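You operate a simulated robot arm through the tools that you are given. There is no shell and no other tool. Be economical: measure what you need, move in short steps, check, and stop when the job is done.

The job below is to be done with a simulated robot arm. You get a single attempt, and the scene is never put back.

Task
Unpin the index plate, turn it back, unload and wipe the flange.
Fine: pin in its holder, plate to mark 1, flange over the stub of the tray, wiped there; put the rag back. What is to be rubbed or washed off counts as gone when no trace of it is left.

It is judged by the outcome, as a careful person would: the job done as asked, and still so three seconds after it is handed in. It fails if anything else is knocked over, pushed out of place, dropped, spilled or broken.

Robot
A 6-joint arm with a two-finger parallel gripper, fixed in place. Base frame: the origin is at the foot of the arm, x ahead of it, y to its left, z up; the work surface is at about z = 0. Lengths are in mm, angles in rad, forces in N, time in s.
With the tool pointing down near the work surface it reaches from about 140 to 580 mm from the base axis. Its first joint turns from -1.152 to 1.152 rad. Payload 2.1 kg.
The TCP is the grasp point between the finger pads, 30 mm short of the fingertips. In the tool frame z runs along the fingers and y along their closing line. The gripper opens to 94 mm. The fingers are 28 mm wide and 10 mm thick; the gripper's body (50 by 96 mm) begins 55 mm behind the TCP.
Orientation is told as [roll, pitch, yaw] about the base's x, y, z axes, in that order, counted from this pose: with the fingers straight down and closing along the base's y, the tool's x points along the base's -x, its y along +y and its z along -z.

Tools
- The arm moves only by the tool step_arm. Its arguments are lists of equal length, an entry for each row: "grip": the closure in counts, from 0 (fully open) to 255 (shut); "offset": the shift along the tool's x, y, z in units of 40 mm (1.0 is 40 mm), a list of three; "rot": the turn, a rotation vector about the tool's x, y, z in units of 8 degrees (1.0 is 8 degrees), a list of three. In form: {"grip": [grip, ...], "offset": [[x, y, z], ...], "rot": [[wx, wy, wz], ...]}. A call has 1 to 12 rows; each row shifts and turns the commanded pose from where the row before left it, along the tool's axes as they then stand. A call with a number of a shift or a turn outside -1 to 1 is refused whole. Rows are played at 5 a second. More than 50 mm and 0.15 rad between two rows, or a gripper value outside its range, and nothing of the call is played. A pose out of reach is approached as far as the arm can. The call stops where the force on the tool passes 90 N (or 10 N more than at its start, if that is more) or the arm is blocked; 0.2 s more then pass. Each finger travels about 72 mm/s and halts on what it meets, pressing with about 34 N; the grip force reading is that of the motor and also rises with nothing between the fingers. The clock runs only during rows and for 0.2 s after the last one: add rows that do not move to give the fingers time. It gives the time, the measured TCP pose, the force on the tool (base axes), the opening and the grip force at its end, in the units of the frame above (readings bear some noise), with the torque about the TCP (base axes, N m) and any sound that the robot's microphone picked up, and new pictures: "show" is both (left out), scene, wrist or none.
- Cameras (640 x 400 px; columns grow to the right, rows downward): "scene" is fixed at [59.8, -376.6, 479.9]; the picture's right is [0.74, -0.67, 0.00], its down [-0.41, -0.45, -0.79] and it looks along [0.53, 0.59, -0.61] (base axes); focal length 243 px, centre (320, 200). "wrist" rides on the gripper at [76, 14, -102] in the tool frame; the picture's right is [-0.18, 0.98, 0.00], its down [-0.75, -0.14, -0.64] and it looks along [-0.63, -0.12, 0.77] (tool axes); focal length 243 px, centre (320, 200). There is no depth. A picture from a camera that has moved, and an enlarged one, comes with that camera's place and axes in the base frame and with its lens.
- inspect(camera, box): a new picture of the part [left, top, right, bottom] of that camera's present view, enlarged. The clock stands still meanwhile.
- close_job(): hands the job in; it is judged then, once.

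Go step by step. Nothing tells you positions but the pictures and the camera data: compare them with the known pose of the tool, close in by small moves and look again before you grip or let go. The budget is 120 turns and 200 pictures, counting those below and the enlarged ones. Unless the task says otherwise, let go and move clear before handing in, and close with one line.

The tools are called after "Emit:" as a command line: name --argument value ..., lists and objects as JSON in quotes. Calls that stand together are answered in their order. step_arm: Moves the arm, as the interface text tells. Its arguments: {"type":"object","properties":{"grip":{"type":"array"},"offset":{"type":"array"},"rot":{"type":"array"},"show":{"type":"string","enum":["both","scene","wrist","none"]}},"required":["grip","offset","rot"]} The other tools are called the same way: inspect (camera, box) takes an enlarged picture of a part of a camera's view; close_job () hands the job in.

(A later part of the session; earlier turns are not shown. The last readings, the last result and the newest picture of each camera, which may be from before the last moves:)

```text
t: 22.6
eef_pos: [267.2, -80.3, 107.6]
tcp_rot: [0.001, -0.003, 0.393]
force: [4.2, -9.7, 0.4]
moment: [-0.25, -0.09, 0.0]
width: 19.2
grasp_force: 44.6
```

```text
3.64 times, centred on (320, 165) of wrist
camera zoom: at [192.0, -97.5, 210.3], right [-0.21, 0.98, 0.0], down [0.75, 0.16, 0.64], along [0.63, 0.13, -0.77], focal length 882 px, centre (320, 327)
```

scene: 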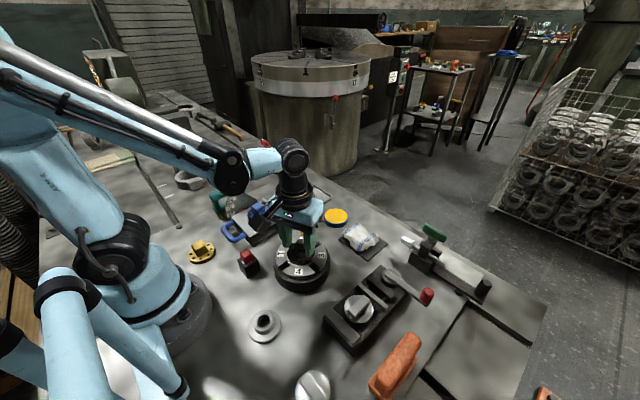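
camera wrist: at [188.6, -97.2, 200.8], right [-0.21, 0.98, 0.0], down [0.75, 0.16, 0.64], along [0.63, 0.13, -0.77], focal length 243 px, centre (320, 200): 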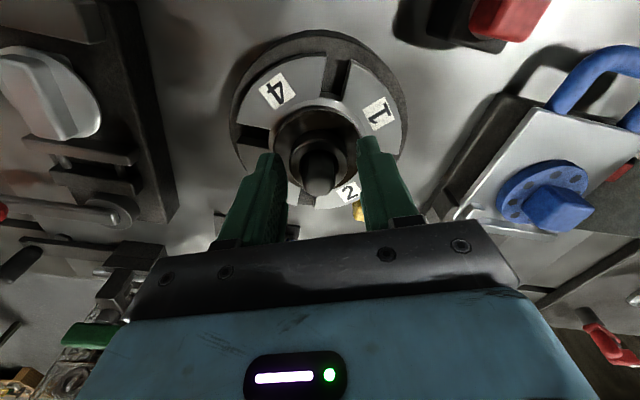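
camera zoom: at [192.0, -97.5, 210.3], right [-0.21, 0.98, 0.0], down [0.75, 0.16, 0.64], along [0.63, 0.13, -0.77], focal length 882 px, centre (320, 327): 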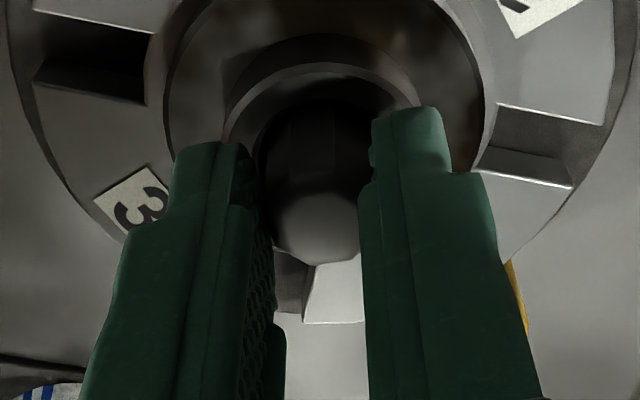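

The post is held (19 mm). Nudge slightly to centre, then turn clockwise (tool +z) by two small rows to see whether the plate follows.

Emit:
step_arm --grip '[255, 255, 255, 255]' --offset '[[0, -0.02, 0], [0, 0, 0], [0, 0, 0], [0, 0, 0]]' --rot '[[0, 0, 0], [0, 0, 0.6], [0, 0, 0.6], [0, 0, 0]]' --show "none"

Emit:
inspect --camera "scene" --box '[260, 210, 350, 300]'

```text
t: 23.6
eef_pos: [268.2, -80.6, 109.3]
tcp_rot: [0.004, -0.002, 0.225]
force: [-4.3, -4.8, -21.3]
moment: [0.15, -0.73, 0.0]
width: 19.3
grasp_force: 44.3
```

```text
4.44 times, centred on (305, 255) of scene
camera zoom: at [59.9, -376.6, 479.9], right [0.74, -0.67, 0.0], down [-0.41, -0.45, -0.79], along [0.53, 0.59, -0.61], focal length 1081 px, centre (387, -44)
```

zoom: 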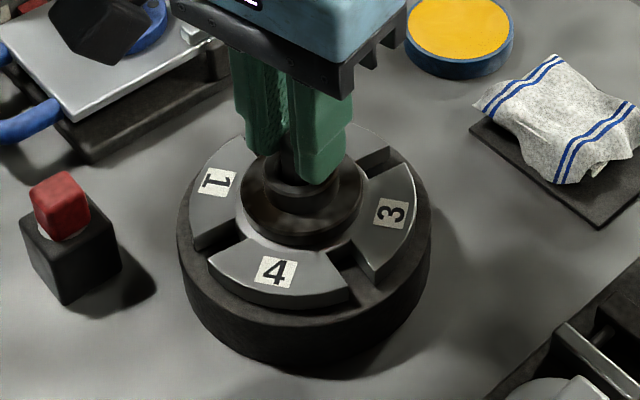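

The plate follows (1 moves toward the pointer). Continue turning.

Emit:
step_arm --grip '[255, 255, 255, 255, 255, 255, 255]' --offset '[[0, 0, 0.02], [0, 0, 0], [0, 0, 0], [0, 0, 0], [0, 0, 0], [0, 0, 0], [0, 0, 0]]' --rot '[[0, 0, 0.8], [0, 0, 0.8], [0, 0, 0.8], [0, 0, 0.8], [0, 0, 0.8], [0, 0, 0.8], [0, 0, 0]]' --show "none"

Emit:
inspect --camera "scene" --box '[260, 210, 350, 300]'

```text
t: 25.2
eef_pos: [269.3, -79.6, 108.7]
tcp_rot: [0.007, 0.005, -0.444]
force: [-12.2, 26.0, 31.8]
moment: [0.7, 0.45, 0.08]
width: 19.5
grasp_force: 44.8
```

```text
4.44 times, centred on (305, 255) of scene
camera zoom: at [59.8, -376.6, 480.0], right [0.74, -0.67, 0.0], down [-0.41, -0.45, -0.79], along [0.53, 0.59, -0.61], focal length 1081 px, centre (387, -44)
```

zoom: 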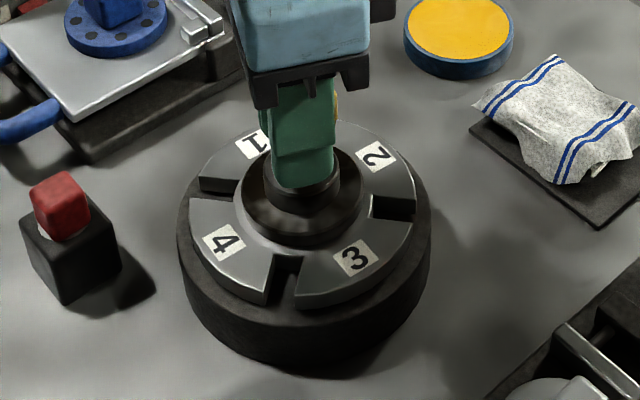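

Halfway, moderate side force; I relieve it a little and finish the turn.

Emit:
step_arm --grip '[255, 255, 255, 255, 255, 255, 255, 255]' --offset '[[0.02, 0.015, -0.02], [0, 0, 0], [0, 0, 0], [0, 0, 0], [0, 0, 0], [0, 0, 0], [0, 0, 0], [0, 0, 0]]' --rot '[[0, 0, 0], [0, 0, 0.85], [0, 0, 0.85], [0, 0, 0.85], [0, 0, 0.85], [0, 0, 0.85], [0, 0, 0.85], [0, 0, 0]]' --show "none"

Emit:
inspect --camera "scene" --box '[260, 210, 350, 300]'

Emit:
inspect --camera "wrist" --box '[200, 0, 440, 220]'

```text
t: 27.0
eef_pos: [269.5, -79.2, 109.5]
tcp_rot: [0.007, 0.006, -1.158]
force: [15.2, 20.8, -37.3]
moment: [0.37, -0.22, 0.04]
width: 19.3
grasp_force: 45.4
```

```text
4.44 times, centred on (305, 255) of scene
camera zoom: at [60.0, -376.6, 479.9], right [0.74, -0.67, 0.0], down [-0.41, -0.45, -0.79], along [0.53, 0.59, -0.61], focal length 1081 px, centre (387, -44)
```

zoom: 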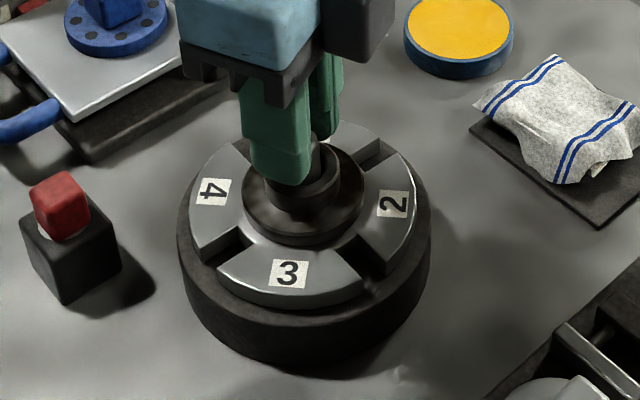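

```text
1.82 times, centred on (320, 110) of wrist
camera zoom: at [251.4, -4.9, 211.3], right [0.97, 0.23, 0.01], down [0.17, -0.75, 0.64], along [0.15, -0.62, -0.77], focal length 441 px, centre (320, 364)
```

zoom: 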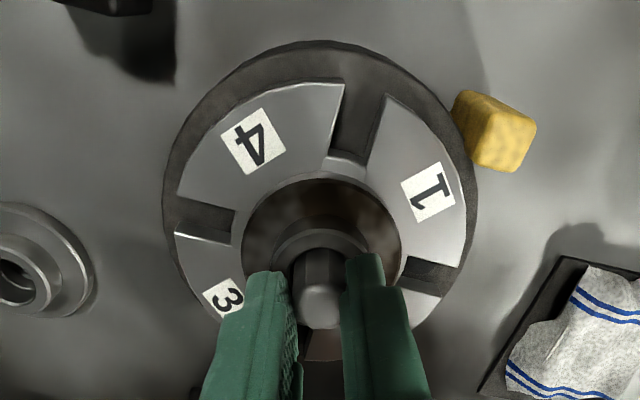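

The turn is done to about −89°. Release and rise to check alignment with the yellow pointer.

Emit:
step_arm --grip '[133, 133, 133, 133, 133]' --offset '[[0, 0, 0], [0, 0, 0], [0, 0, -0.9], [0, 0, -0.5], [0, 0, 0]]' --rot '[[0, 0, 0], [0, 0, 0], [0, 0, 0], [0, 0, 0], [0, 0, 0]]' --show "none"

Emit:
inspect --camera "scene" --box '[260, 210, 350, 300]'

Emit:
inspect --camera "wrist" --box '[200, 0, 440, 220]'

```text
t: 28.2
eef_pos: [267.7, -78.9, 165.8]
tcp_rot: [0.002, 0.002, -1.156]
force: [0.6, 0.7, -0.2]
moment: [-0.06, -0.02, 0.0]
width: 45.0
grasp_force: 0.0
```

```text
4.44 times, centred on (305, 255) of scene
camera zoom: at [59.8, -376.6, 479.9], right [0.74, -0.67, 0.0], down [-0.41, -0.45, -0.79], along [0.53, 0.59, -0.61], focal length 1081 px, centre (387, -44)
```

zoom: 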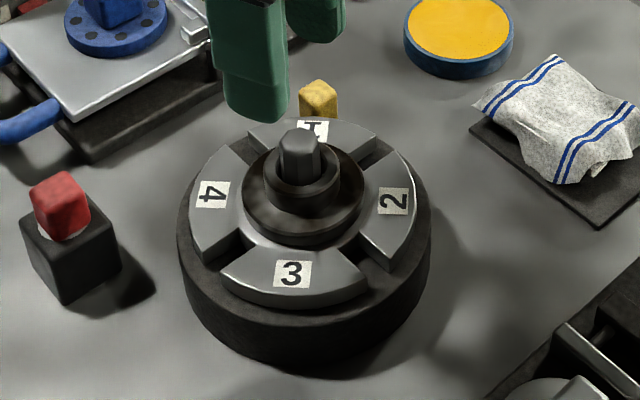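

```text
1.82 times, centred on (320, 110) of wrist
camera zoom: at [249.7, -5.0, 267.3], right [0.97, 0.23, 0.0], down [0.17, -0.75, 0.64], along [0.15, -0.62, -0.77], focal length 441 px, centre (320, 364)
```

zoom: 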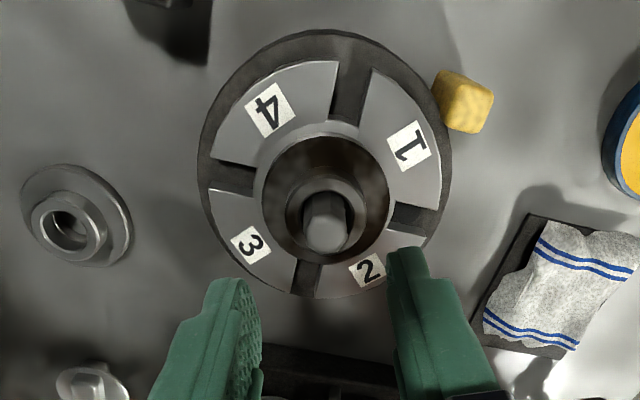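

Mark 1 lines up with the pointer (both at ~45–47°). Next, return the yaw to 0 and lower over the flange's hub.

Emit:
step_arm --grip '[110, 110, 110, 110, 110, 110, 110, 110, 110, 110, 110]' --offset '[[0, 0, 0], [0, 0, 0], [0, 0, 0], [0, 0, 0], [0, 0, 0], [0, 0, 0], [0, 0, 0], [0, 0, 0], [0, 0, 0], [0, -0.03, 0.9], [0, 0, 0]]' --rot '[[0, 0, -0.92], [0, 0, -0.92], [0, 0, -0.92], [0, 0, -0.92], [0, 0, -0.92], [0, 0, -0.92], [0, 0, -0.92], [0, 0, -0.92], [0, 0, -0.92], [0, 0, 0], [0, 0, 0]]' --show "none"

Emit:
inspect --camera "wrist" --box '[240, 70, 400, 220]'

```text
t: 30.6
eef_pos: [269.3, -81.1, 129.1]
tcp_rot: [0.003, 0.0, 0.002]
force: [-0.2, -0.2, -0.4]
moment: [0.02, -0.01, -0.02]
width: 53.4
grasp_force: 0.0
```

```text
2.67 times, centred on (320, 145) of wrist
camera zoom: at [193.1, -68.1, 229.5], right [0.18, 0.98, 0.0], down [0.75, -0.14, 0.64], along [0.63, -0.12, -0.77], focal length 647 px, centre (320, 347)
```

zoom: 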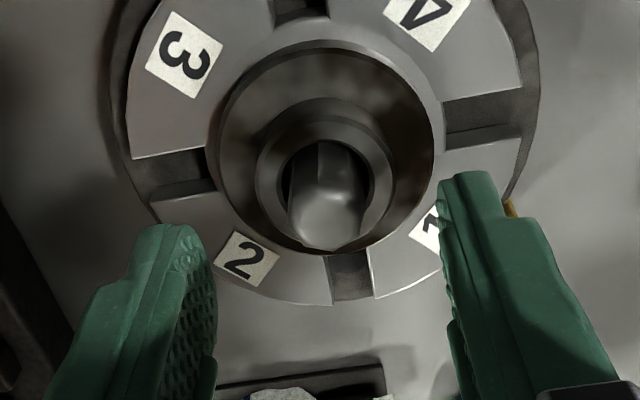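

Centred over the hub. Descend to TCP z≈93 and grip it.

Emit:
step_arm --grip '[110, 110, 110, 255, 255, 255]' --offset '[[0.02, 0.01, 0.45], [0, 0, 0.45], [0, 0, 0], [0, 0, 0], [0, 0, 0], [0, 0, 0]]' --rot '[[0, 0, 0], [0, 0, 0], [0, 0, 0], [0, 0, 0], [0, 0, 0], [0, 0, 0]]' --show "wrist"

Emit:
inspect --camera "scene" --box '[260, 210, 350, 300]'

```text
t: 32.0
eef_pos: [266.9, -79.8, 93.2]
tcp_rot: [0.002, 0.0, 0.001]
force: [0.3, -0.1, -0.7]
moment: [0.0, 0.01, 0.0]
width: 37.5
grasp_force: 34.4
camera wrist: at [191.3, -67.4, 194.5], right [0.18, 0.98, 0.0], down [0.75, -0.14, 0.64], along [0.63, -0.12, -0.77], focal length 243 px, centre (320, 200)
```

wrist: 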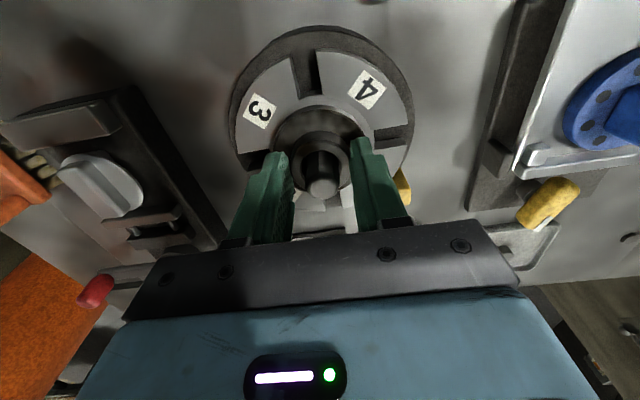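

```text
4.44 times, centred on (305, 255) of scene
camera zoom: at [59.8, -376.6, 479.9], right [0.74, -0.67, 0.0], down [-0.41, -0.45, -0.79], along [0.53, 0.59, -0.61], focal length 1081 px, centre (387, -44)
```

zoom: 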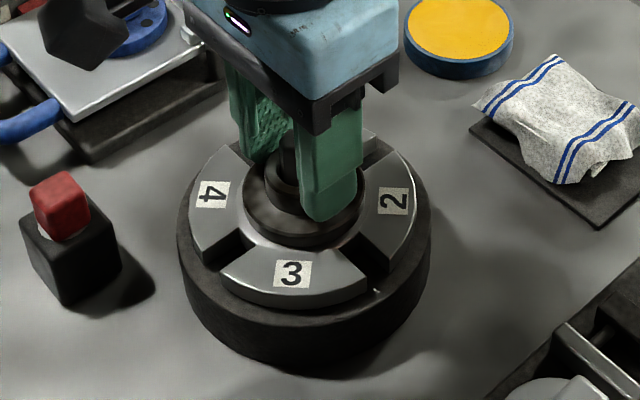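

Hub held at 37.5 mm. Lift slowly at first.

Emit:
step_arm --grip '[255, 255, 255, 255]' --offset '[[0, 0, -0.1], [0, 0, -0.2], [0, 0, -0.3], [0, 0, 0]]' --rot '[[0, 0, 0], [0, 0, 0], [0, 0, 0], [0, 0, 0]]' --show "none"

Emit:
inspect --camera "scene" --box '[260, 190, 350, 290]'

```text
t: 33.0
eef_pos: [269.0, -80.7, 117.1]
tcp_rot: [0.001, 0.0, -0.001]
force: [0.2, -0.3, -2.2]
moment: [0.0, 0.0, 0.0]
width: 37.2
grasp_force: 34.4
```

```text
4.00 times, centred on (305, 240) of scene
camera zoom: at [59.8, -376.6, 479.9], right [0.74, -0.67, 0.0], down [-0.41, -0.45, -0.79], along [0.53, 0.59, -0.61], focal length 973 px, centre (380, 40)
```

zoom: 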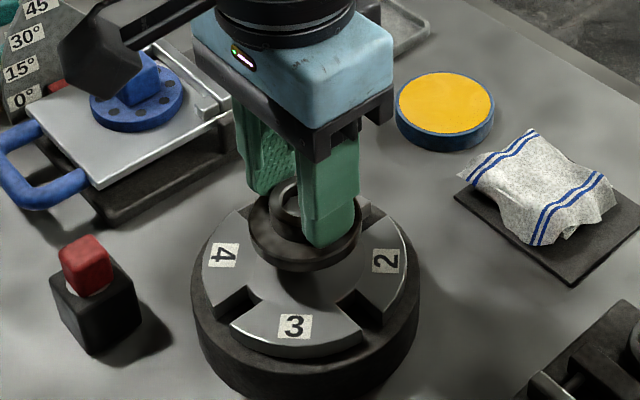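

The flange comes off freely. Raise and carry toward the tray.

Emit:
step_arm --grip '[255, 255, 255, 255, 255, 255, 255, 255, 255, 255]' --offset '[[0, 0, -0.75], [0, 0, -0.75], [-0.6, 0.661, 0], [-0.65, 0.661, 0], [-0.65, 0.661, 0], [-0.65, 0.661, 0], [-0.65, 0.661, 0], [-0.65, 0.661, 0], [-0.65, 0.661, 0], [0, 0, 0]]' --rot '[[0, 0, 0], [0, 0, 0], [0, 0, 0], [0, 0, 0], [0, 0, 0], [0, 0, 0], [0, 0, 0], [0, 0, 0], [0, 0, 0], [0, 0, 0]]'

Emit:
inspect --camera "wrist" --box '[220, 60, 420, 210]'

Emit:
inspect --camera "scene" --box '[250, 110, 380, 230]'

```text
t: 35.2
eef_pos: [446.7, 106.3, 178.4]
tcp_rot: [0.002, -0.001, 0.001]
force: [1.1, 0.0, -2.5]
moment: [0.0, -0.02, 0.02]
width: 37.2
grasp_force: 34.0
camera wrist: at [371.2, 119.3, 279.9], right [0.18, 0.98, 0.0], down [0.75, -0.14, 0.64], along [0.63, -0.12, -0.77], focal length 243 px, centre (320, 200)
```

scene: 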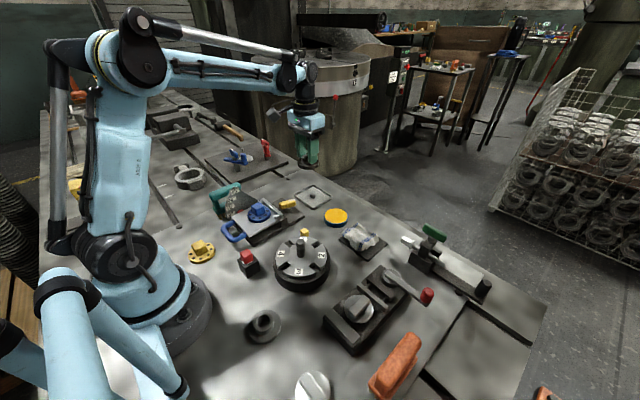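
wrist: 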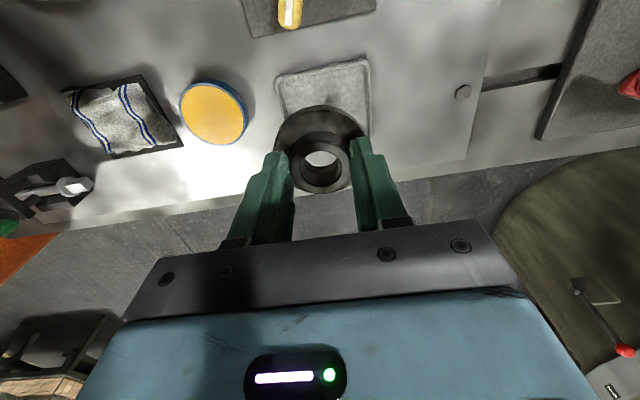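

```text
2.67 times, centred on (320, 135) of wrist
camera zoom: at [371.2, 119.3, 279.9], right [0.18, 0.98, 0.0], down [0.75, -0.14, 0.64], along [0.63, -0.12, -0.77], focal length 647 px, centre (320, 373)
```

zoom: 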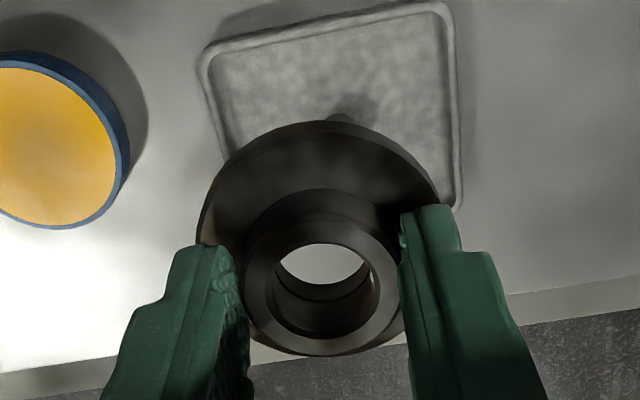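

```text
3.33 times, centred on (315, 170) of scene
camera zoom: at [59.9, -376.6, 479.9], right [0.74, -0.67, 0.0], down [-0.41, -0.45, -0.79], along [0.53, 0.59, -0.61], focal length 811 px, centre (337, 300)
```

zoom: 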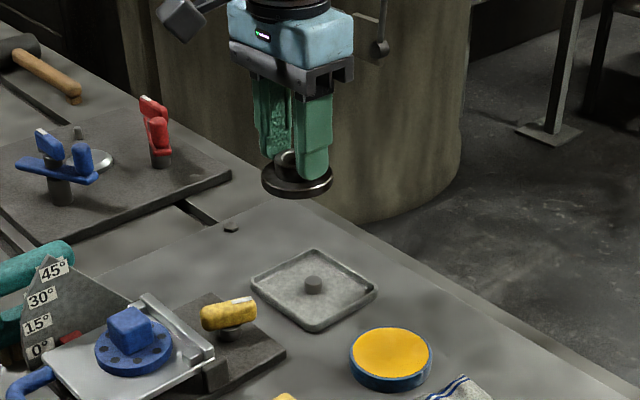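

Tray centre and stub come out at about (468,110), stub ~17 mm wide against a ~26 mm bore. Move above and descend part way.

Emit:
step_arm --grip '[255, 255, 255, 255]' --offset '[[-0.53, 0.09, 0], [0, 0, 0.97], [0, 0, 0.97], [0, 0, 0]]' --rot '[[0, 0, 0], [0, 0, 0], [0, 0, 0], [0, 0, 0]]' --show "none"

Emit:
inspect --camera "wrist" --box '[240, 60, 400, 210]'

Emit:
inspect --camera "scene" --box '[270, 140, 360, 220]'

```text
t: 36.2
eef_pos: [471.0, 108.3, 99.2]
tcp_rot: [0.002, 0.0, 0.0]
force: [0.6, -0.2, -2.4]
moment: [-0.03, 0.03, -0.01]
width: 37.2
grasp_force: 34.1
```

```text
2.67 times, centred on (320, 135) of wrist
camera zoom: at [394.4, 121.1, 201.3], right [0.18, 0.98, 0.0], down [0.75, -0.14, 0.64], along [0.63, -0.12, -0.77], focal length 647 px, centre (320, 373)
```

zoom: 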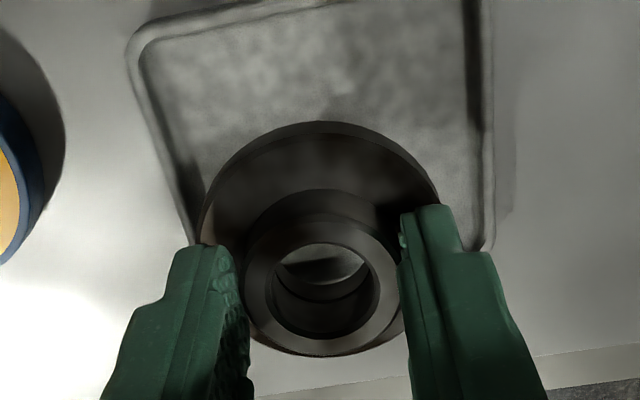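

```text
5.00 times, centred on (315, 180) of scene
camera zoom: at [59.8, -376.6, 479.9], right [0.74, -0.67, 0.0], down [-0.41, -0.45, -0.79], along [0.53, 0.59, -0.61], focal length 1216 px, centre (345, 300)
```

zoom: 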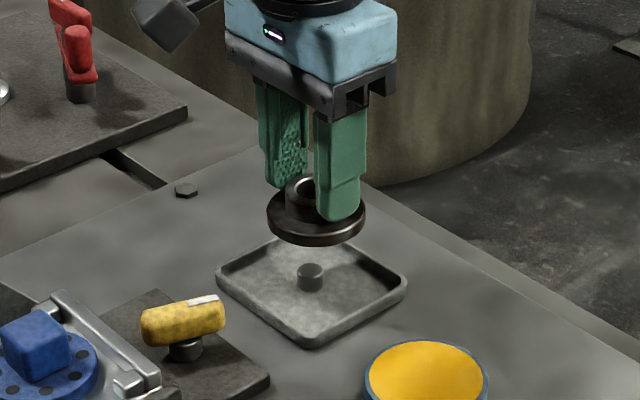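

Stub estimate (467,110). Small shift and descend to just above it.

Emit:
step_arm --grip '[255, 255, 255, 255]' --offset '[[0.085, 0.04, 0], [0, 0, 0.4], [0, 0, 0.275], [0, 0, 0]]' --rot '[[0, 0, 0], [0, 0, 0], [0, 0, 0], [0, 0, 0]]' --show "none"

Emit:
inspect --camera "wrist" --box '[260, 90, 380, 200]'

Emit:
inspect --camera "scene" --box '[280, 150, 350, 220]'

```text
t: 37.2
eef_pos: [466.1, 108.5, 73.9]
tcp_rot: [0.0, -0.001, 0.001]
force: [-0.8, 0.0, -2.8]
moment: [-0.03, 0.01, 0.02]
width: 37.4
grasp_force: 33.9
```

```text
3.64 times, centred on (320, 145) of wrist
camera zoom: at [389.9, 122.2, 175.1], right [0.18, 0.98, 0.0], down [0.75, -0.14, 0.64], along [0.63, -0.12, -0.77], focal length 882 px, centre (320, 400)
```

zoom: 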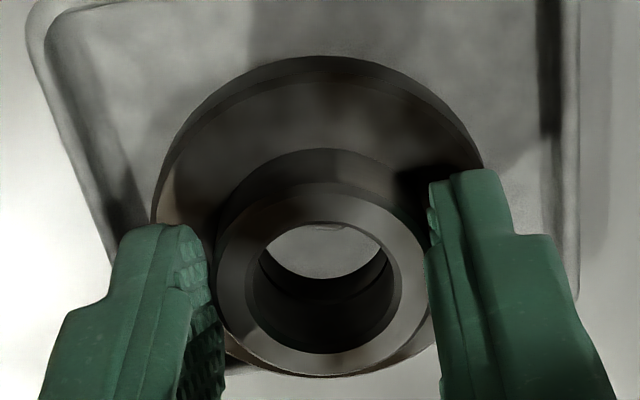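

```text
5.71 times, centred on (315, 185) of scene
camera zoom: at [59.8, -376.6, 479.9], right [0.74, -0.67, 0.0], down [-0.41, -0.45, -0.79], along [0.53, 0.59, -0.61], focal length 1390 px, centre (349, 286)
```

zoom: 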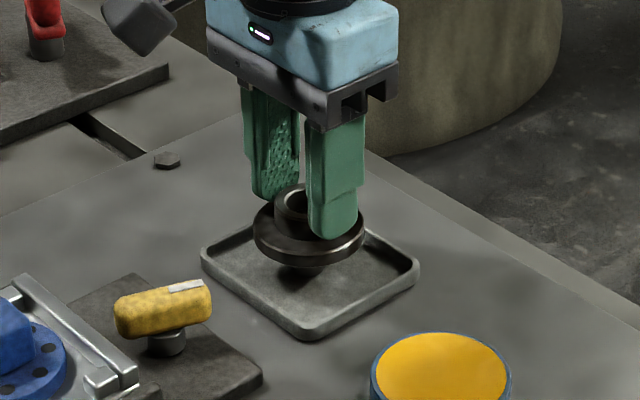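

Aligned within the clearance as far as I can tell. Descend in small rows and check the force.

Emit:
step_arm --grip '[255, 255, 255, 255, 255]' --offset '[[0, 0, 0.12], [0, 0, 0.1], [0, 0, 0.1], [0, 0, 0.08], [0, 0, 0]]' --rot '[[0, 0, 0], [0, 0, 0], [0, 0, 0], [0, 0, 0], [0, 0, 0]]' --show "none"

Emit:
inspect --camera "wrist" --box '[260, 90, 380, 200]'

Emit:
inspect --camera "scene" --box '[280, 150, 350, 220]'

```text
t: 38.4
eef_pos: [465.4, 109.2, 57.6]
tcp_rot: [0.001, 0.0, 0.0]
force: [0.3, -0.5, -2.8]
moment: [0.03, 0.02, 0.0]
width: 37.1
grasp_force: 34.6
```

```text
3.64 times, centred on (320, 145) of wrist
camera zoom: at [389.4, 122.5, 158.8], right [0.18, 0.98, 0.0], down [0.75, -0.14, 0.64], along [0.63, -0.12, -0.77], focal length 882 px, centre (320, 400)
```

zoom: 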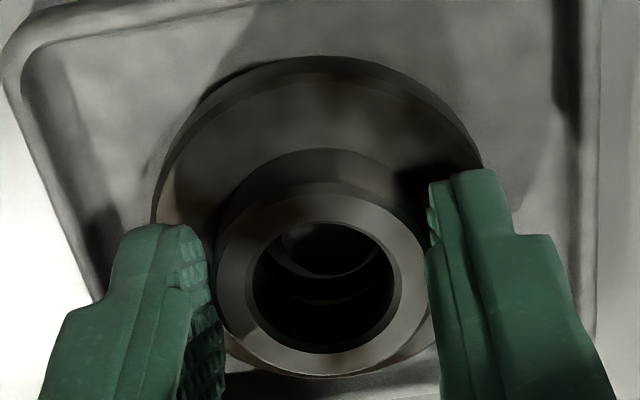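

```text
5.71 times, centred on (315, 185) of scene
camera zoom: at [59.8, -376.6, 479.9], right [0.74, -0.67, 0.0], down [-0.41, -0.45, -0.79], along [0.53, 0.59, -0.61], focal length 1390 px, centre (349, 286)
```

zoom: 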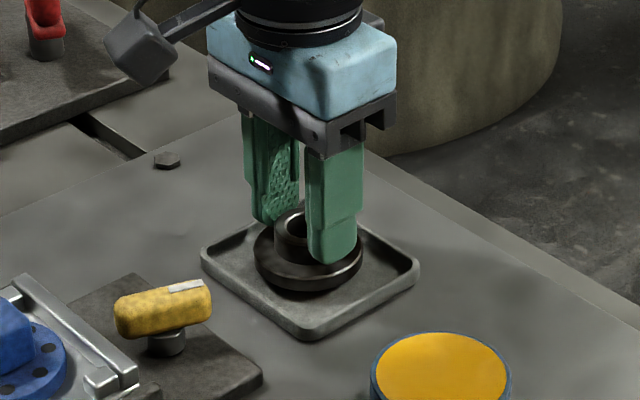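

Emit:
inspect --camera "wrist" --box '[300, 145, 345, 190]'

Emit:
step_arm --grip '[255, 255, 255]' --offset '[[0, 0, 0.07], [0, 0, 0.05], [0, 0, 0]]' --rot '[[0, 0, 0], [0, 0, 0], [0, 0, 0]]' --show "none"

Emit:
inspect --camera "wrist" --box '[300, 145, 345, 190]'

```text
8.89 times, centred on (322, 168) of wrist
camera zoom: at [389.4, 122.5, 158.8], right [0.18, 0.98, 0.0], down [0.75, -0.14, 0.64], along [0.63, -0.12, -0.77], focal length 2157 px, centre (298, 489)
```

zoom: 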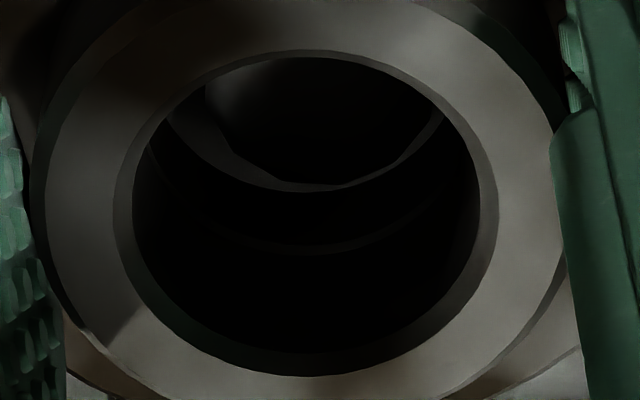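

```text
t: 39.2
eef_pos: [466.1, 108.6, 51.8]
tcp_rot: [0.001, 0.001, 0.002]
force: [-0.1, 0.2, -2.8]
moment: [0.01, 0.03, -0.01]
width: 37.0
grasp_force: 33.3
```

```text
8.89 times, centred on (322, 168) of wrist
camera zoom: at [389.2, 122.8, 154.5], right [0.18, 0.98, 0.0], down [0.75, -0.14, 0.64], along [0.63, -0.12, -0.77], focal length 2157 px, centre (298, 489)
```

zoom: 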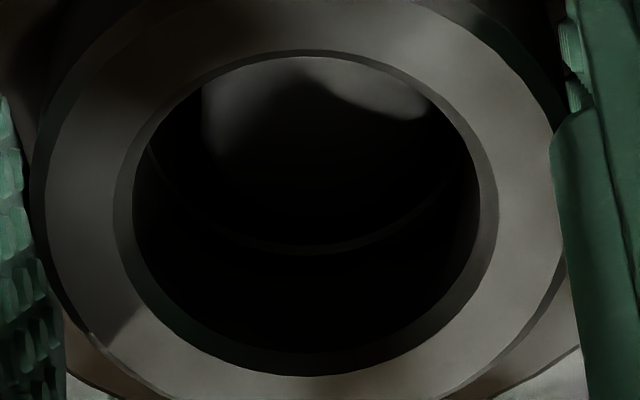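

The stub shows inside the bore; still no contact. Lower by 1.2 mm rows until it rests.

Emit:
step_arm --grip '[255, 255, 255, 255]' --offset '[[0, 0, 0.03], [0, 0, 0.03], [0, 0, 0.03], [0, 0, 0]]' --rot '[[0, 0, 0], [0, 0, 0], [0, 0, 0], [0, 0, 0]]' --show "none"

```text
t: 40.2
eef_pos: [466.0, 109.3, 49.5]
tcp_rot: [0.003, -0.002, -0.002]
force: [0.8, -0.3, 23.7]
moment: [-0.13, -0.08, 0.24]
width: 37.4
grasp_force: 33.7
```

Resting (24 N). Release and rise.

Emit:
step_arm --grip '[255, 200, 110, 110, 110, 110]' --offset '[[0, 0, -0.03], [0, 0, 0], [0, 0, 0], [0, 0, -0.9], [0, 0, -0.9], [0, 0, 0]]' --rot '[[0, 0, 0], [0, 0, 0], [0, 0, 0], [0, 0, 0], [0, 0, 0], [0, 0, 0]]' --show "none"

Emit:
inspect --camera "wrist" --box '[220, 50, 420, 200]'

Emit:
inspect --camera "scene" --box '[280, 150, 400, 260]'

```text
t: 41.6
eef_pos: [462.8, 109.5, 124.9]
tcp_rot: [0.002, 0.0, 0.0]
force: [-0.2, 0.0, -0.3]
moment: [-0.05, 0.02, -0.03]
width: 53.7
grasp_force: 0.1
```

```text
2.67 times, centred on (320, 125) of wrist
camera zoom: at [387.9, 123.5, 226.2], right [0.18, 0.98, 0.0], down [0.75, -0.14, 0.64], along [0.63, -0.12, -0.77], focal length 647 px, centre (320, 400)
```

zoom: 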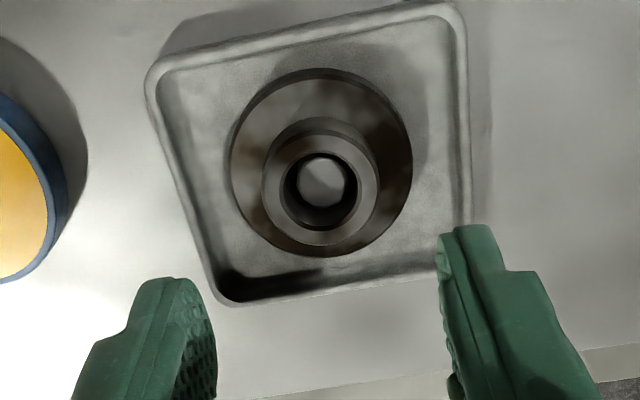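

```text
3.64 times, centred on (340, 205) of scene
camera zoom: at [59.8, -376.6, 479.9], right [0.74, -0.67, 0.0], down [-0.41, -0.45, -0.79], along [0.53, 0.59, -0.61], focal length 885 px, centre (247, 182)
```

zoom: 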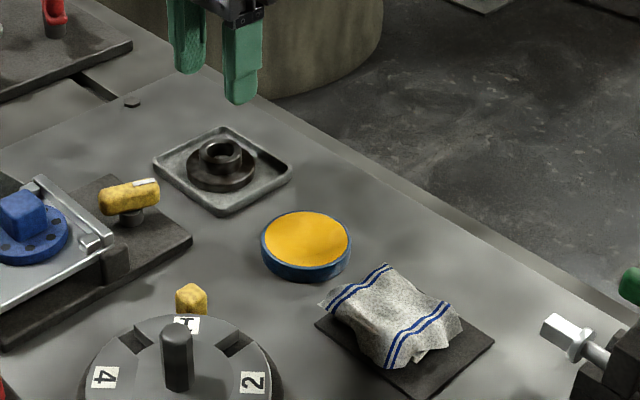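

The flange sits over the stub; brownish stains show on its disc. Now over to the rag.

Emit:
step_arm --grip '[110, 110, 110, 110, 110, 110, 110]' --offset '[[0.18, -0.93, -0.1], [0.18, -0.94, -0.1], [0.18, -0.94, -0.1], [0.18, -0.94, -0.1], [0.18, -0.94, -0.1], [0.18, -0.94, 0], [0, 0, 0]]' --rot '[[0, 0, 0], [0, 0, 0], [0, 0, 0], [0, 0, 0], [0, 0, 0], [0, 0, 0], [0, 0, 0]]'

Emit:
inspect --camera "wrist" --box '[220, 60, 420, 210]'

Emit:
inspect --camera "scene" --box '[320, 200, 410, 270]'

```text
t: 43.2
eef_pos: [418.8, -116.2, 142.5]
tcp_rot: [0.002, 0.0, 0.0]
force: [0.4, -0.7, -0.1]
moment: [0.01, 0.0, -0.02]
width: 53.6
grasp_force: 0.1
camera wrist: at [343.3, -102.6, 244.8], right [0.18, 0.98, 0.0], down [0.75, -0.14, 0.64], along [0.63, -0.12, -0.77], focal length 243 px, centre (320, 200)
```

scene: 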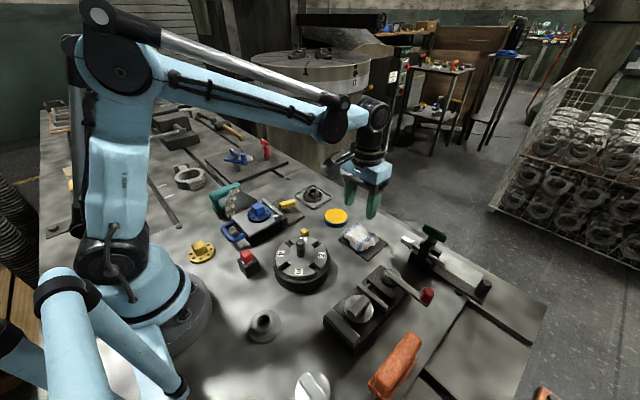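
wrist: 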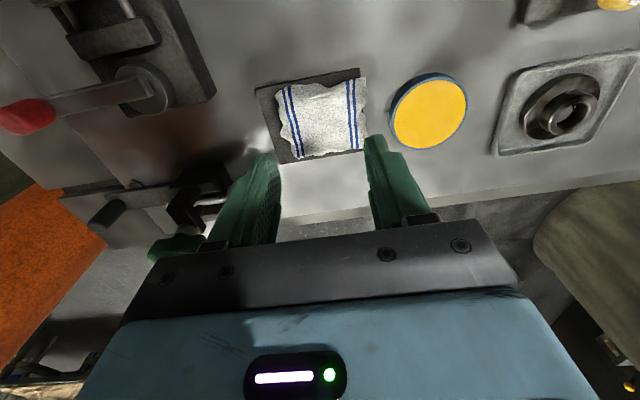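

```text
2.67 times, centred on (320, 135) of wrist
camera zoom: at [343.3, -102.6, 244.8], right [0.18, 0.98, 0.0], down [0.75, -0.14, 0.64], along [0.63, -0.12, -0.77], focal length 647 px, centre (320, 373)
```

zoom: 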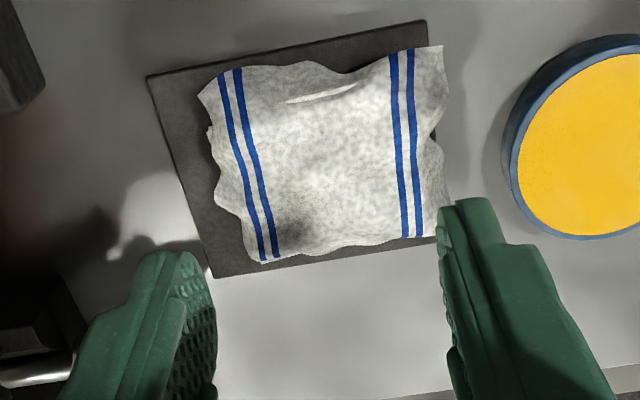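

```text
5.71 times, centred on (365, 235) of scene
camera zoom: at [59.8, -376.6, 479.9], right [0.74, -0.67, 0.0], down [-0.41, -0.45, -0.79], along [0.53, 0.59, -0.61], focal length 1390 px, centre (63, 0)
```

zoom: 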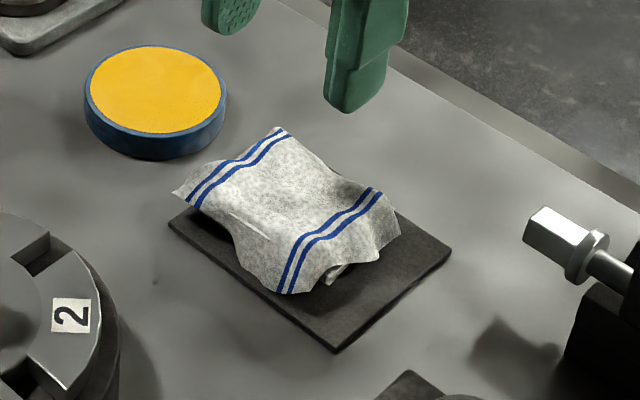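

The rag spans about x 400–469, y −157…−77 on a dark tile, next to the yellow tin. I'll close across x, so I yaw −90° with the gripper fully open above its centre.

Emit:
step_arm --grip '[0, 0, 0, 0, 0, 0, 0, 0, 0, 0, 0, 0]' --offset '[[-0.38, -0.02, 0], [0, 0, 0], [0, 0, 0], [0, 0, 0], [0, 0, 0], [0, 0, 0], [0, 0, 0], [0, 0, 0], [0, 0, 0], [0, 0, 0], [0, 0, 0], [0, 0, 0]]' --rot '[[0, 0, 0.9375], [0, 0, 0.9375], [0, 0, 0.9375], [0, 0, 0.9375], [0, 0, 0.9375], [0, 0, 0.9375], [0, 0, 0.9375], [0, 0, 0.9375], [0, 0, 0.9375], [0, 0, 0.9375], [0, 0, 0.9375], [0, 0, 0.9375]]' --show "none"

Emit:
step_arm --grip '[0, 0, 0]' --offset '[[0, 0, 0.8], [0, 0, 0.6], [0, 0, 0]]' --rot '[[0, 0, 0], [0, 0, 0], [0, 0, 0]]' --show "both"

Emit:
inspect --camera "scene" --box '[310, 180, 430, 280]'

```text
t: 45.8
eef_pos: [438.3, -115.9, 142.5]
tcp_rot: [0.001, 0.002, -1.572]
force: [0.5, 0.1, 0.7]
moment: [0.03, 0.03, 0.0]
width: 94.1
grasp_force: 0.0
```

```text
t: 46.6
eef_pos: [435.0, -116.2, 84.6]
tcp_rot: [0.0, 0.001, -1.572]
force: [0.8, -0.4, 0.4]
moment: [0.02, -0.01, -0.01]
width: 94.1
grasp_force: 0.1
camera wrist: at [450.7, -40.7, 185.4], right [0.98, -0.18, 0.0], down [-0.14, -0.75, 0.64], along [-0.12, -0.63, -0.77], focal length 243 px, centre (320, 200)
```

scene: 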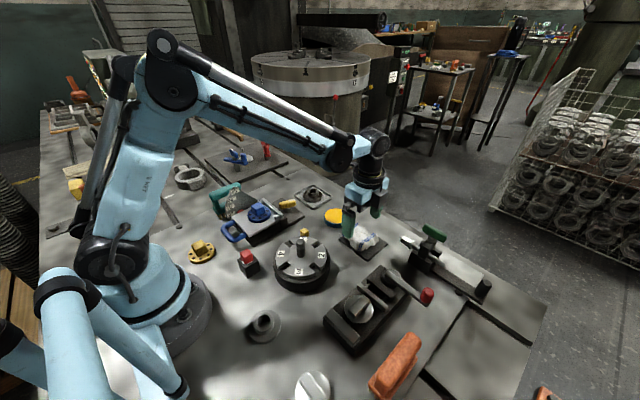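
wrist: 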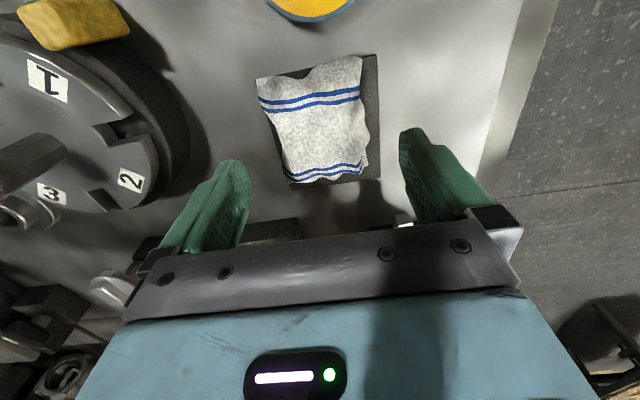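

```text
4.00 times, centred on (370, 230) of scene
camera zoom: at [59.8, -376.6, 479.9], right [0.74, -0.67, 0.0], down [-0.41, -0.45, -0.79], along [0.53, 0.59, -0.61], focal length 973 px, centre (120, 80)
```

zoom: 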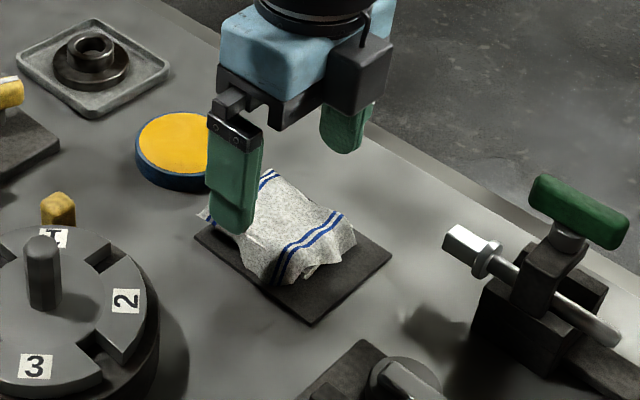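

The rag is centred between the fingers with ~12 mm clearance each side. Lower around it and look.

Emit:
step_arm --grip '[0, 0, 0]' --offset '[[0, 0.04, 0.6], [0, 0, 0.54], [0, 0, 0]]' --rot '[[0, 0, 0], [0, 0, 0], [0, 0, 0]]' --show "wrist"

Emit:
inspect --camera "scene" --box '[320, 190, 410, 270]'

Emit:
inspect --camera "wrist" --box '[220, 60, 420, 210]'

```text
t: 47.4
eef_pos: [436.3, -117.4, 38.7]
tcp_rot: [0.0, 0.003, -1.571]
force: [0.7, -0.3, 0.3]
moment: [-0.01, 0.02, 0.0]
width: 94.0
grasp_force: 0.0
camera wrist: at [451.2, -41.8, 139.7], right [0.98, -0.18, 0.0], down [-0.14, -0.75, 0.64], along [-0.12, -0.63, -0.77], focal length 243 px, centre (320, 200)
```

wrist: 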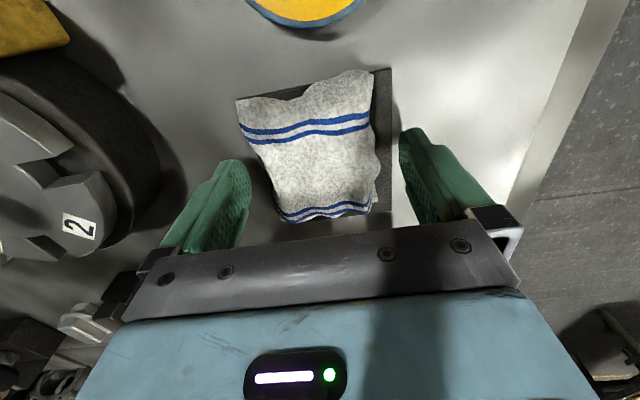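

```text
5.00 times, centred on (365, 230) of scene
camera zoom: at [59.8, -376.6, 479.9], right [0.74, -0.67, 0.0], down [-0.41, -0.45, -0.79], along [0.53, 0.59, -0.61], focal length 1216 px, centre (95, 50)
```

zoom: 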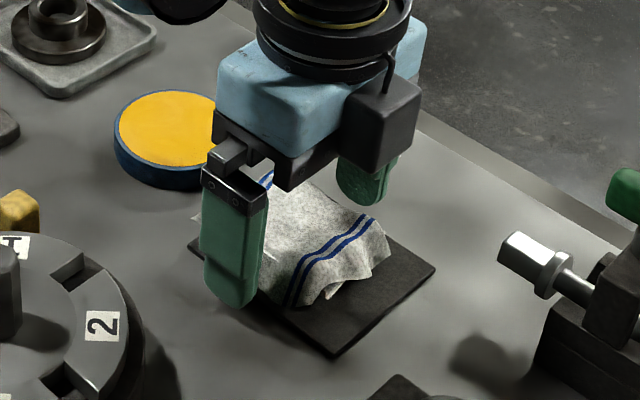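

```text
2.67 times, centred on (320, 135) of wrist
camera zoom: at [451.2, -41.8, 139.7], right [0.98, -0.18, 0.0], down [-0.14, -0.75, 0.64], along [-0.12, -0.63, -0.77], focal length 647 px, centre (320, 373)
```

zoom: 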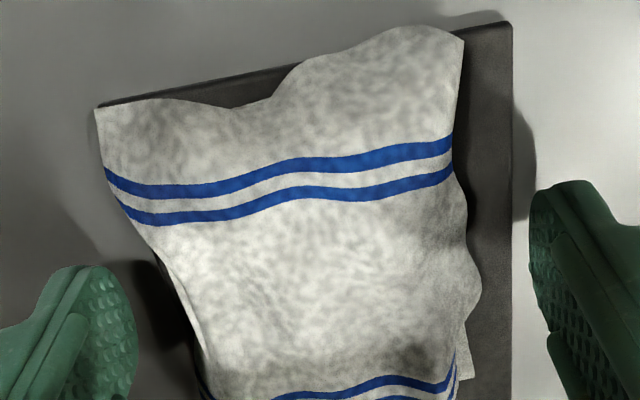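

Well straddled. Close on the rag.

Emit:
step_arm --grip '[255, 255, 255, 255, 255, 255]' --offset '[[0, 0, 0], [0, 0, 0], [0, 0, 0], [0, 0, 0], [0, 0, 0], [0, 0, 0]]' --rot '[[0, 0, 0], [0, 0, 0], [0, 0, 0], [0, 0, 0], [0, 0, 0], [0, 0, 0]]' --show "none"

Emit:
inspect --camera "wrist" --box '[220, 60, 420, 210]'

Emit:
inspect --camera "scene" --box '[320, 190, 410, 270]'

```text
t: 48.8
eef_pos: [437.1, -117.1, 39.2]
tcp_rot: [-0.001, 0.002, -1.57]
force: [0.3, -0.1, -0.1]
moment: [-0.03, 0.0, -0.01]
width: 53.9
grasp_force: 34.1
```

```text
2.67 times, centred on (320, 135) of wrist
camera zoom: at [451.2, -41.8, 140.0], right [0.98, -0.18, 0.0], down [-0.14, -0.75, 0.64], along [-0.12, -0.63, -0.77], focal length 647 px, centre (320, 373)
```

zoom: 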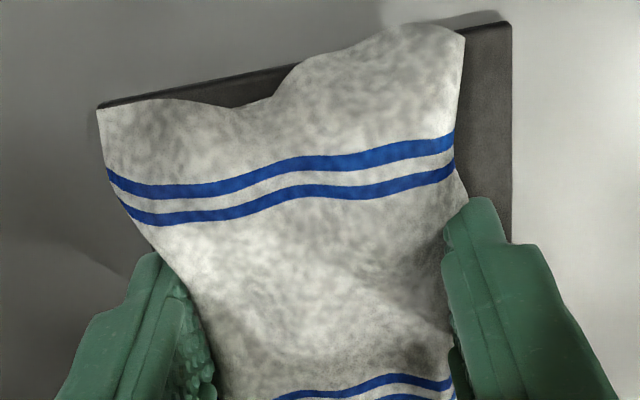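

```text
5.00 times, centred on (365, 230) of scene
camera zoom: at [59.8, -376.6, 479.9], right [0.74, -0.67, 0.0], down [-0.41, -0.45, -0.79], along [0.53, 0.59, -0.61], focal length 1216 px, centre (95, 50)
```

zoom: 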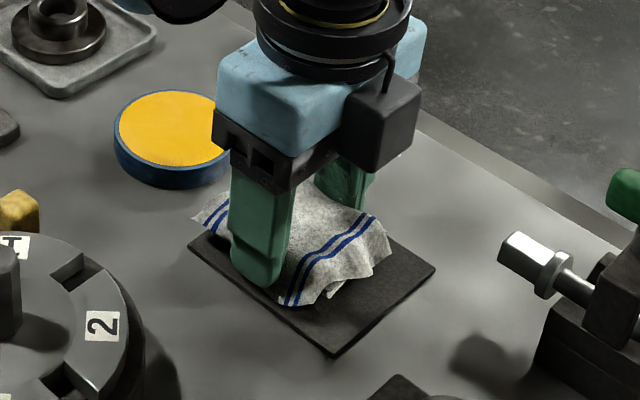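

The rag is held (54 mm). Lift it and see how it hangs.

Emit:
step_arm --grip '[255, 255, 255, 255]' --offset '[[0, 0, -0.5], [0, 0, -0.9], [0, 0, -0.9], [0, 0, 0]]' --rot '[[0, 0, 0], [0, 0, 0], [0, 0, 0], [0, 0, 0]]' --show "none"

Emit:
inspect --camera "wrist" --box '[220, 60, 420, 210]'

Emit:
inspect --camera "scene" --box '[320, 150, 420, 260]'

```text
t: 49.8
eef_pos: [439.7, -117.4, 132.5]
tcp_rot: [0.0, 0.0, -1.571]
force: [-0.2, 0.1, -0.2]
moment: [-0.03, -0.01, 0.02]
width: 53.8
grasp_force: 34.0
```

```text
2.67 times, centred on (320, 135) of wrist
camera zoom: at [453.2, -41.6, 233.8], right [0.98, -0.18, 0.0], down [-0.14, -0.75, 0.64], along [-0.12, -0.63, -0.77], focal length 647 px, centre (320, 373)
```

zoom: 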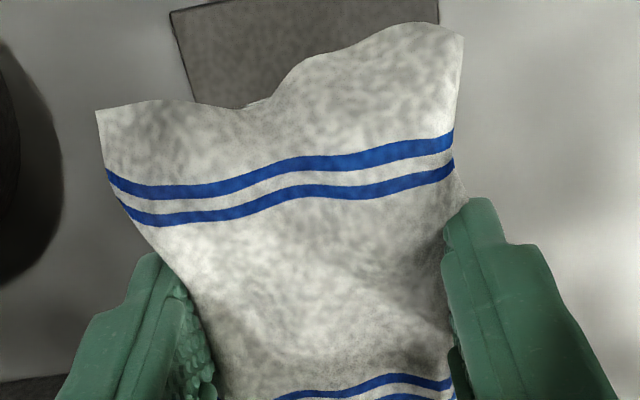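

```text
3.64 times, centred on (370, 205) of scene
camera zoom: at [59.8, -376.6, 479.9], right [0.74, -0.67, 0.0], down [-0.41, -0.45, -0.79], along [0.53, 0.59, -0.61], focal length 885 px, centre (138, 182)
```

zoom: 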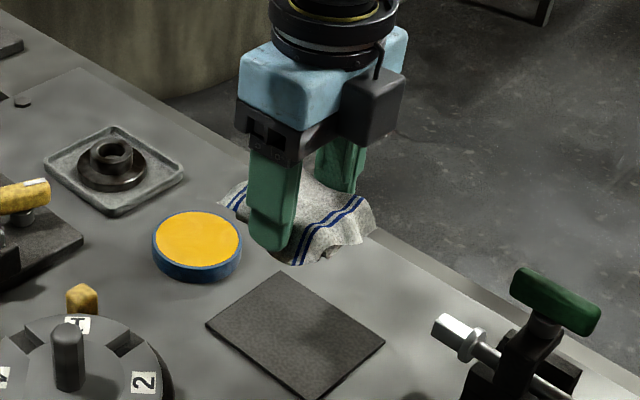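

The rag holds its shape; its tile is centred near (437,−125). Now look closely at the flange's stains before wiping.

Emit:
inspect --camera "scene" --box '[290, 175, 336, 215]'

Emit:
step_arm --grip '[255, 255, 255, 255, 255, 255]' --offset '[[0.8, 0.1, -0.4], [0.9, 0.1, 0], [0.9, 0.1, 0], [0.9, 0.1, 0], [0.9, 0.1, 0], [0, 0, 0]]' --rot '[[0, 0, 0], [0, 0, 0], [0, 0, 0], [0, 0, 0], [0, 0, 0], [0, 0, 0]]' --show "wrist"

```text
10.00 times, centred on (313, 195) of scene
camera zoom: at [59.8, -376.6, 479.9], right [0.74, -0.67, 0.0], down [-0.41, -0.45, -0.79], along [0.53, 0.59, -0.61], focal length 2433 px, centre (390, 250)
```

zoom: 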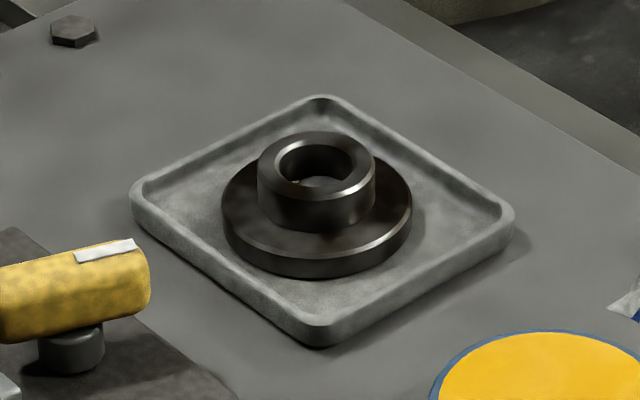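

```text
t: 51.2
eef_pos: [461.1, 62.1, 148.2]
tcp_rot: [0.0, 0.002, -1.57]
force: [0.1, 0.2, -0.8]
moment: [0.03, 0.02, 0.0]
width: 53.9
grasp_force: 34.0
camera wrist: at [475.5, 135.7, 249.7], right [0.98, -0.18, 0.0], down [-0.14, -0.75, 0.64], along [-0.12, -0.63, -0.77], focal length 243 px, centre (320, 200)
```

wrist: 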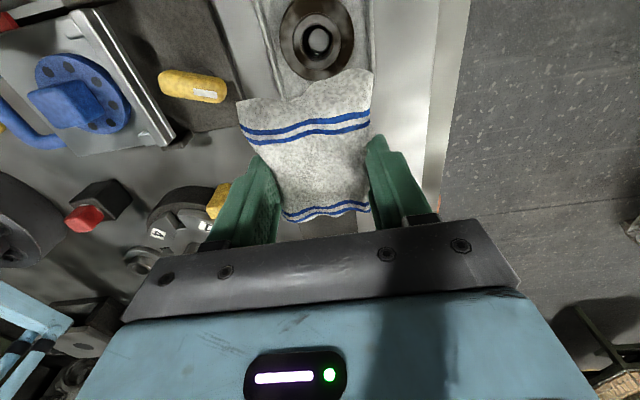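

Emit:
inspect --camera "wrist" --box '[270, 0, 370, 85]'

```text
4.71 times, centred on (320, 42) of wrist
camera zoom: at [475.5, 135.7, 249.7], right [0.98, -0.18, 0.0], down [-0.14, -0.75, 0.64], along [-0.12, -0.63, -0.77], focal length 1142 px, centre (320, 941)
```

zoom: 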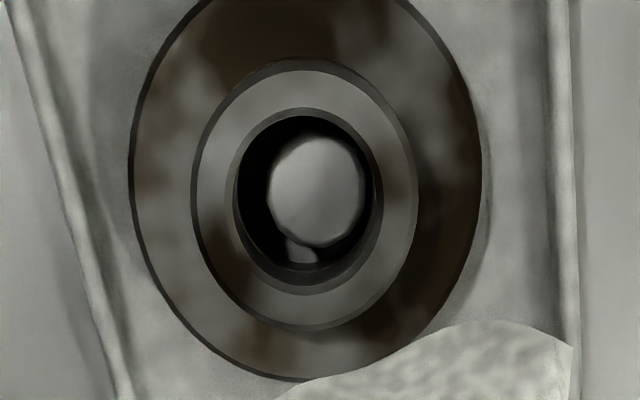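

Brown stains show on the disc and faintly on the hub's top ring. First, bring the rag down on the hub top.

Emit:
step_arm --grip '[255, 255, 255, 255, 255]' --offset '[[0.6, 0.11, 0], [0.57, 0, 0], [0, 0, 0.9], [0, 0, 0.75], [0, 0, 0]]' --rot '[[0, 0, 0], [0, 0, 0], [0, 0, 0], [0, 0, 0], [0, 0, 0]]' --show "none"

Emit:
step_arm --grip '[255, 255, 255, 255, 255, 255]' --offset '[[0, 0, 0.05], [0, 0, 0.05], [0, 0, 0.05], [0, 0, 0.05], [0, 0, 0.05], [0, 0, 0]]' --rot '[[0, 0, 0], [0, 0, 0], [0, 0, 0], [0, 0, 0], [0, 0, 0], [0, 0, 0]]' --show "none"

Emit:
inspect --camera "scene" --box '[270, 150, 360, 220]'

```text
t: 52.4
eef_pos: [462.5, 107.4, 81.2]
tcp_rot: [0.0, 0.002, -1.571]
force: [-0.6, 0.2, 0.0]
moment: [-0.01, -0.02, -0.02]
width: 54.1
grasp_force: 34.1
```

```text
t: 53.8
eef_pos: [463.1, 104.9, 71.2]
tcp_rot: [0.0, 0.001, -1.571]
force: [-0.1, 0.0, -0.8]
moment: [0.03, 0.0, 0.0]
width: 53.7
grasp_force: 34.5
```

```text
5.71 times, centred on (315, 185) of scene
camera zoom: at [59.8, -376.6, 479.9], right [0.74, -0.67, 0.0], down [-0.41, -0.45, -0.79], along [0.53, 0.59, -0.61], focal length 1390 px, centre (349, 286)
```

zoom: 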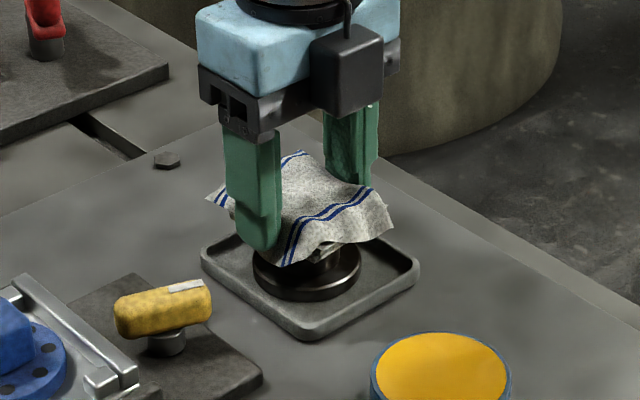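

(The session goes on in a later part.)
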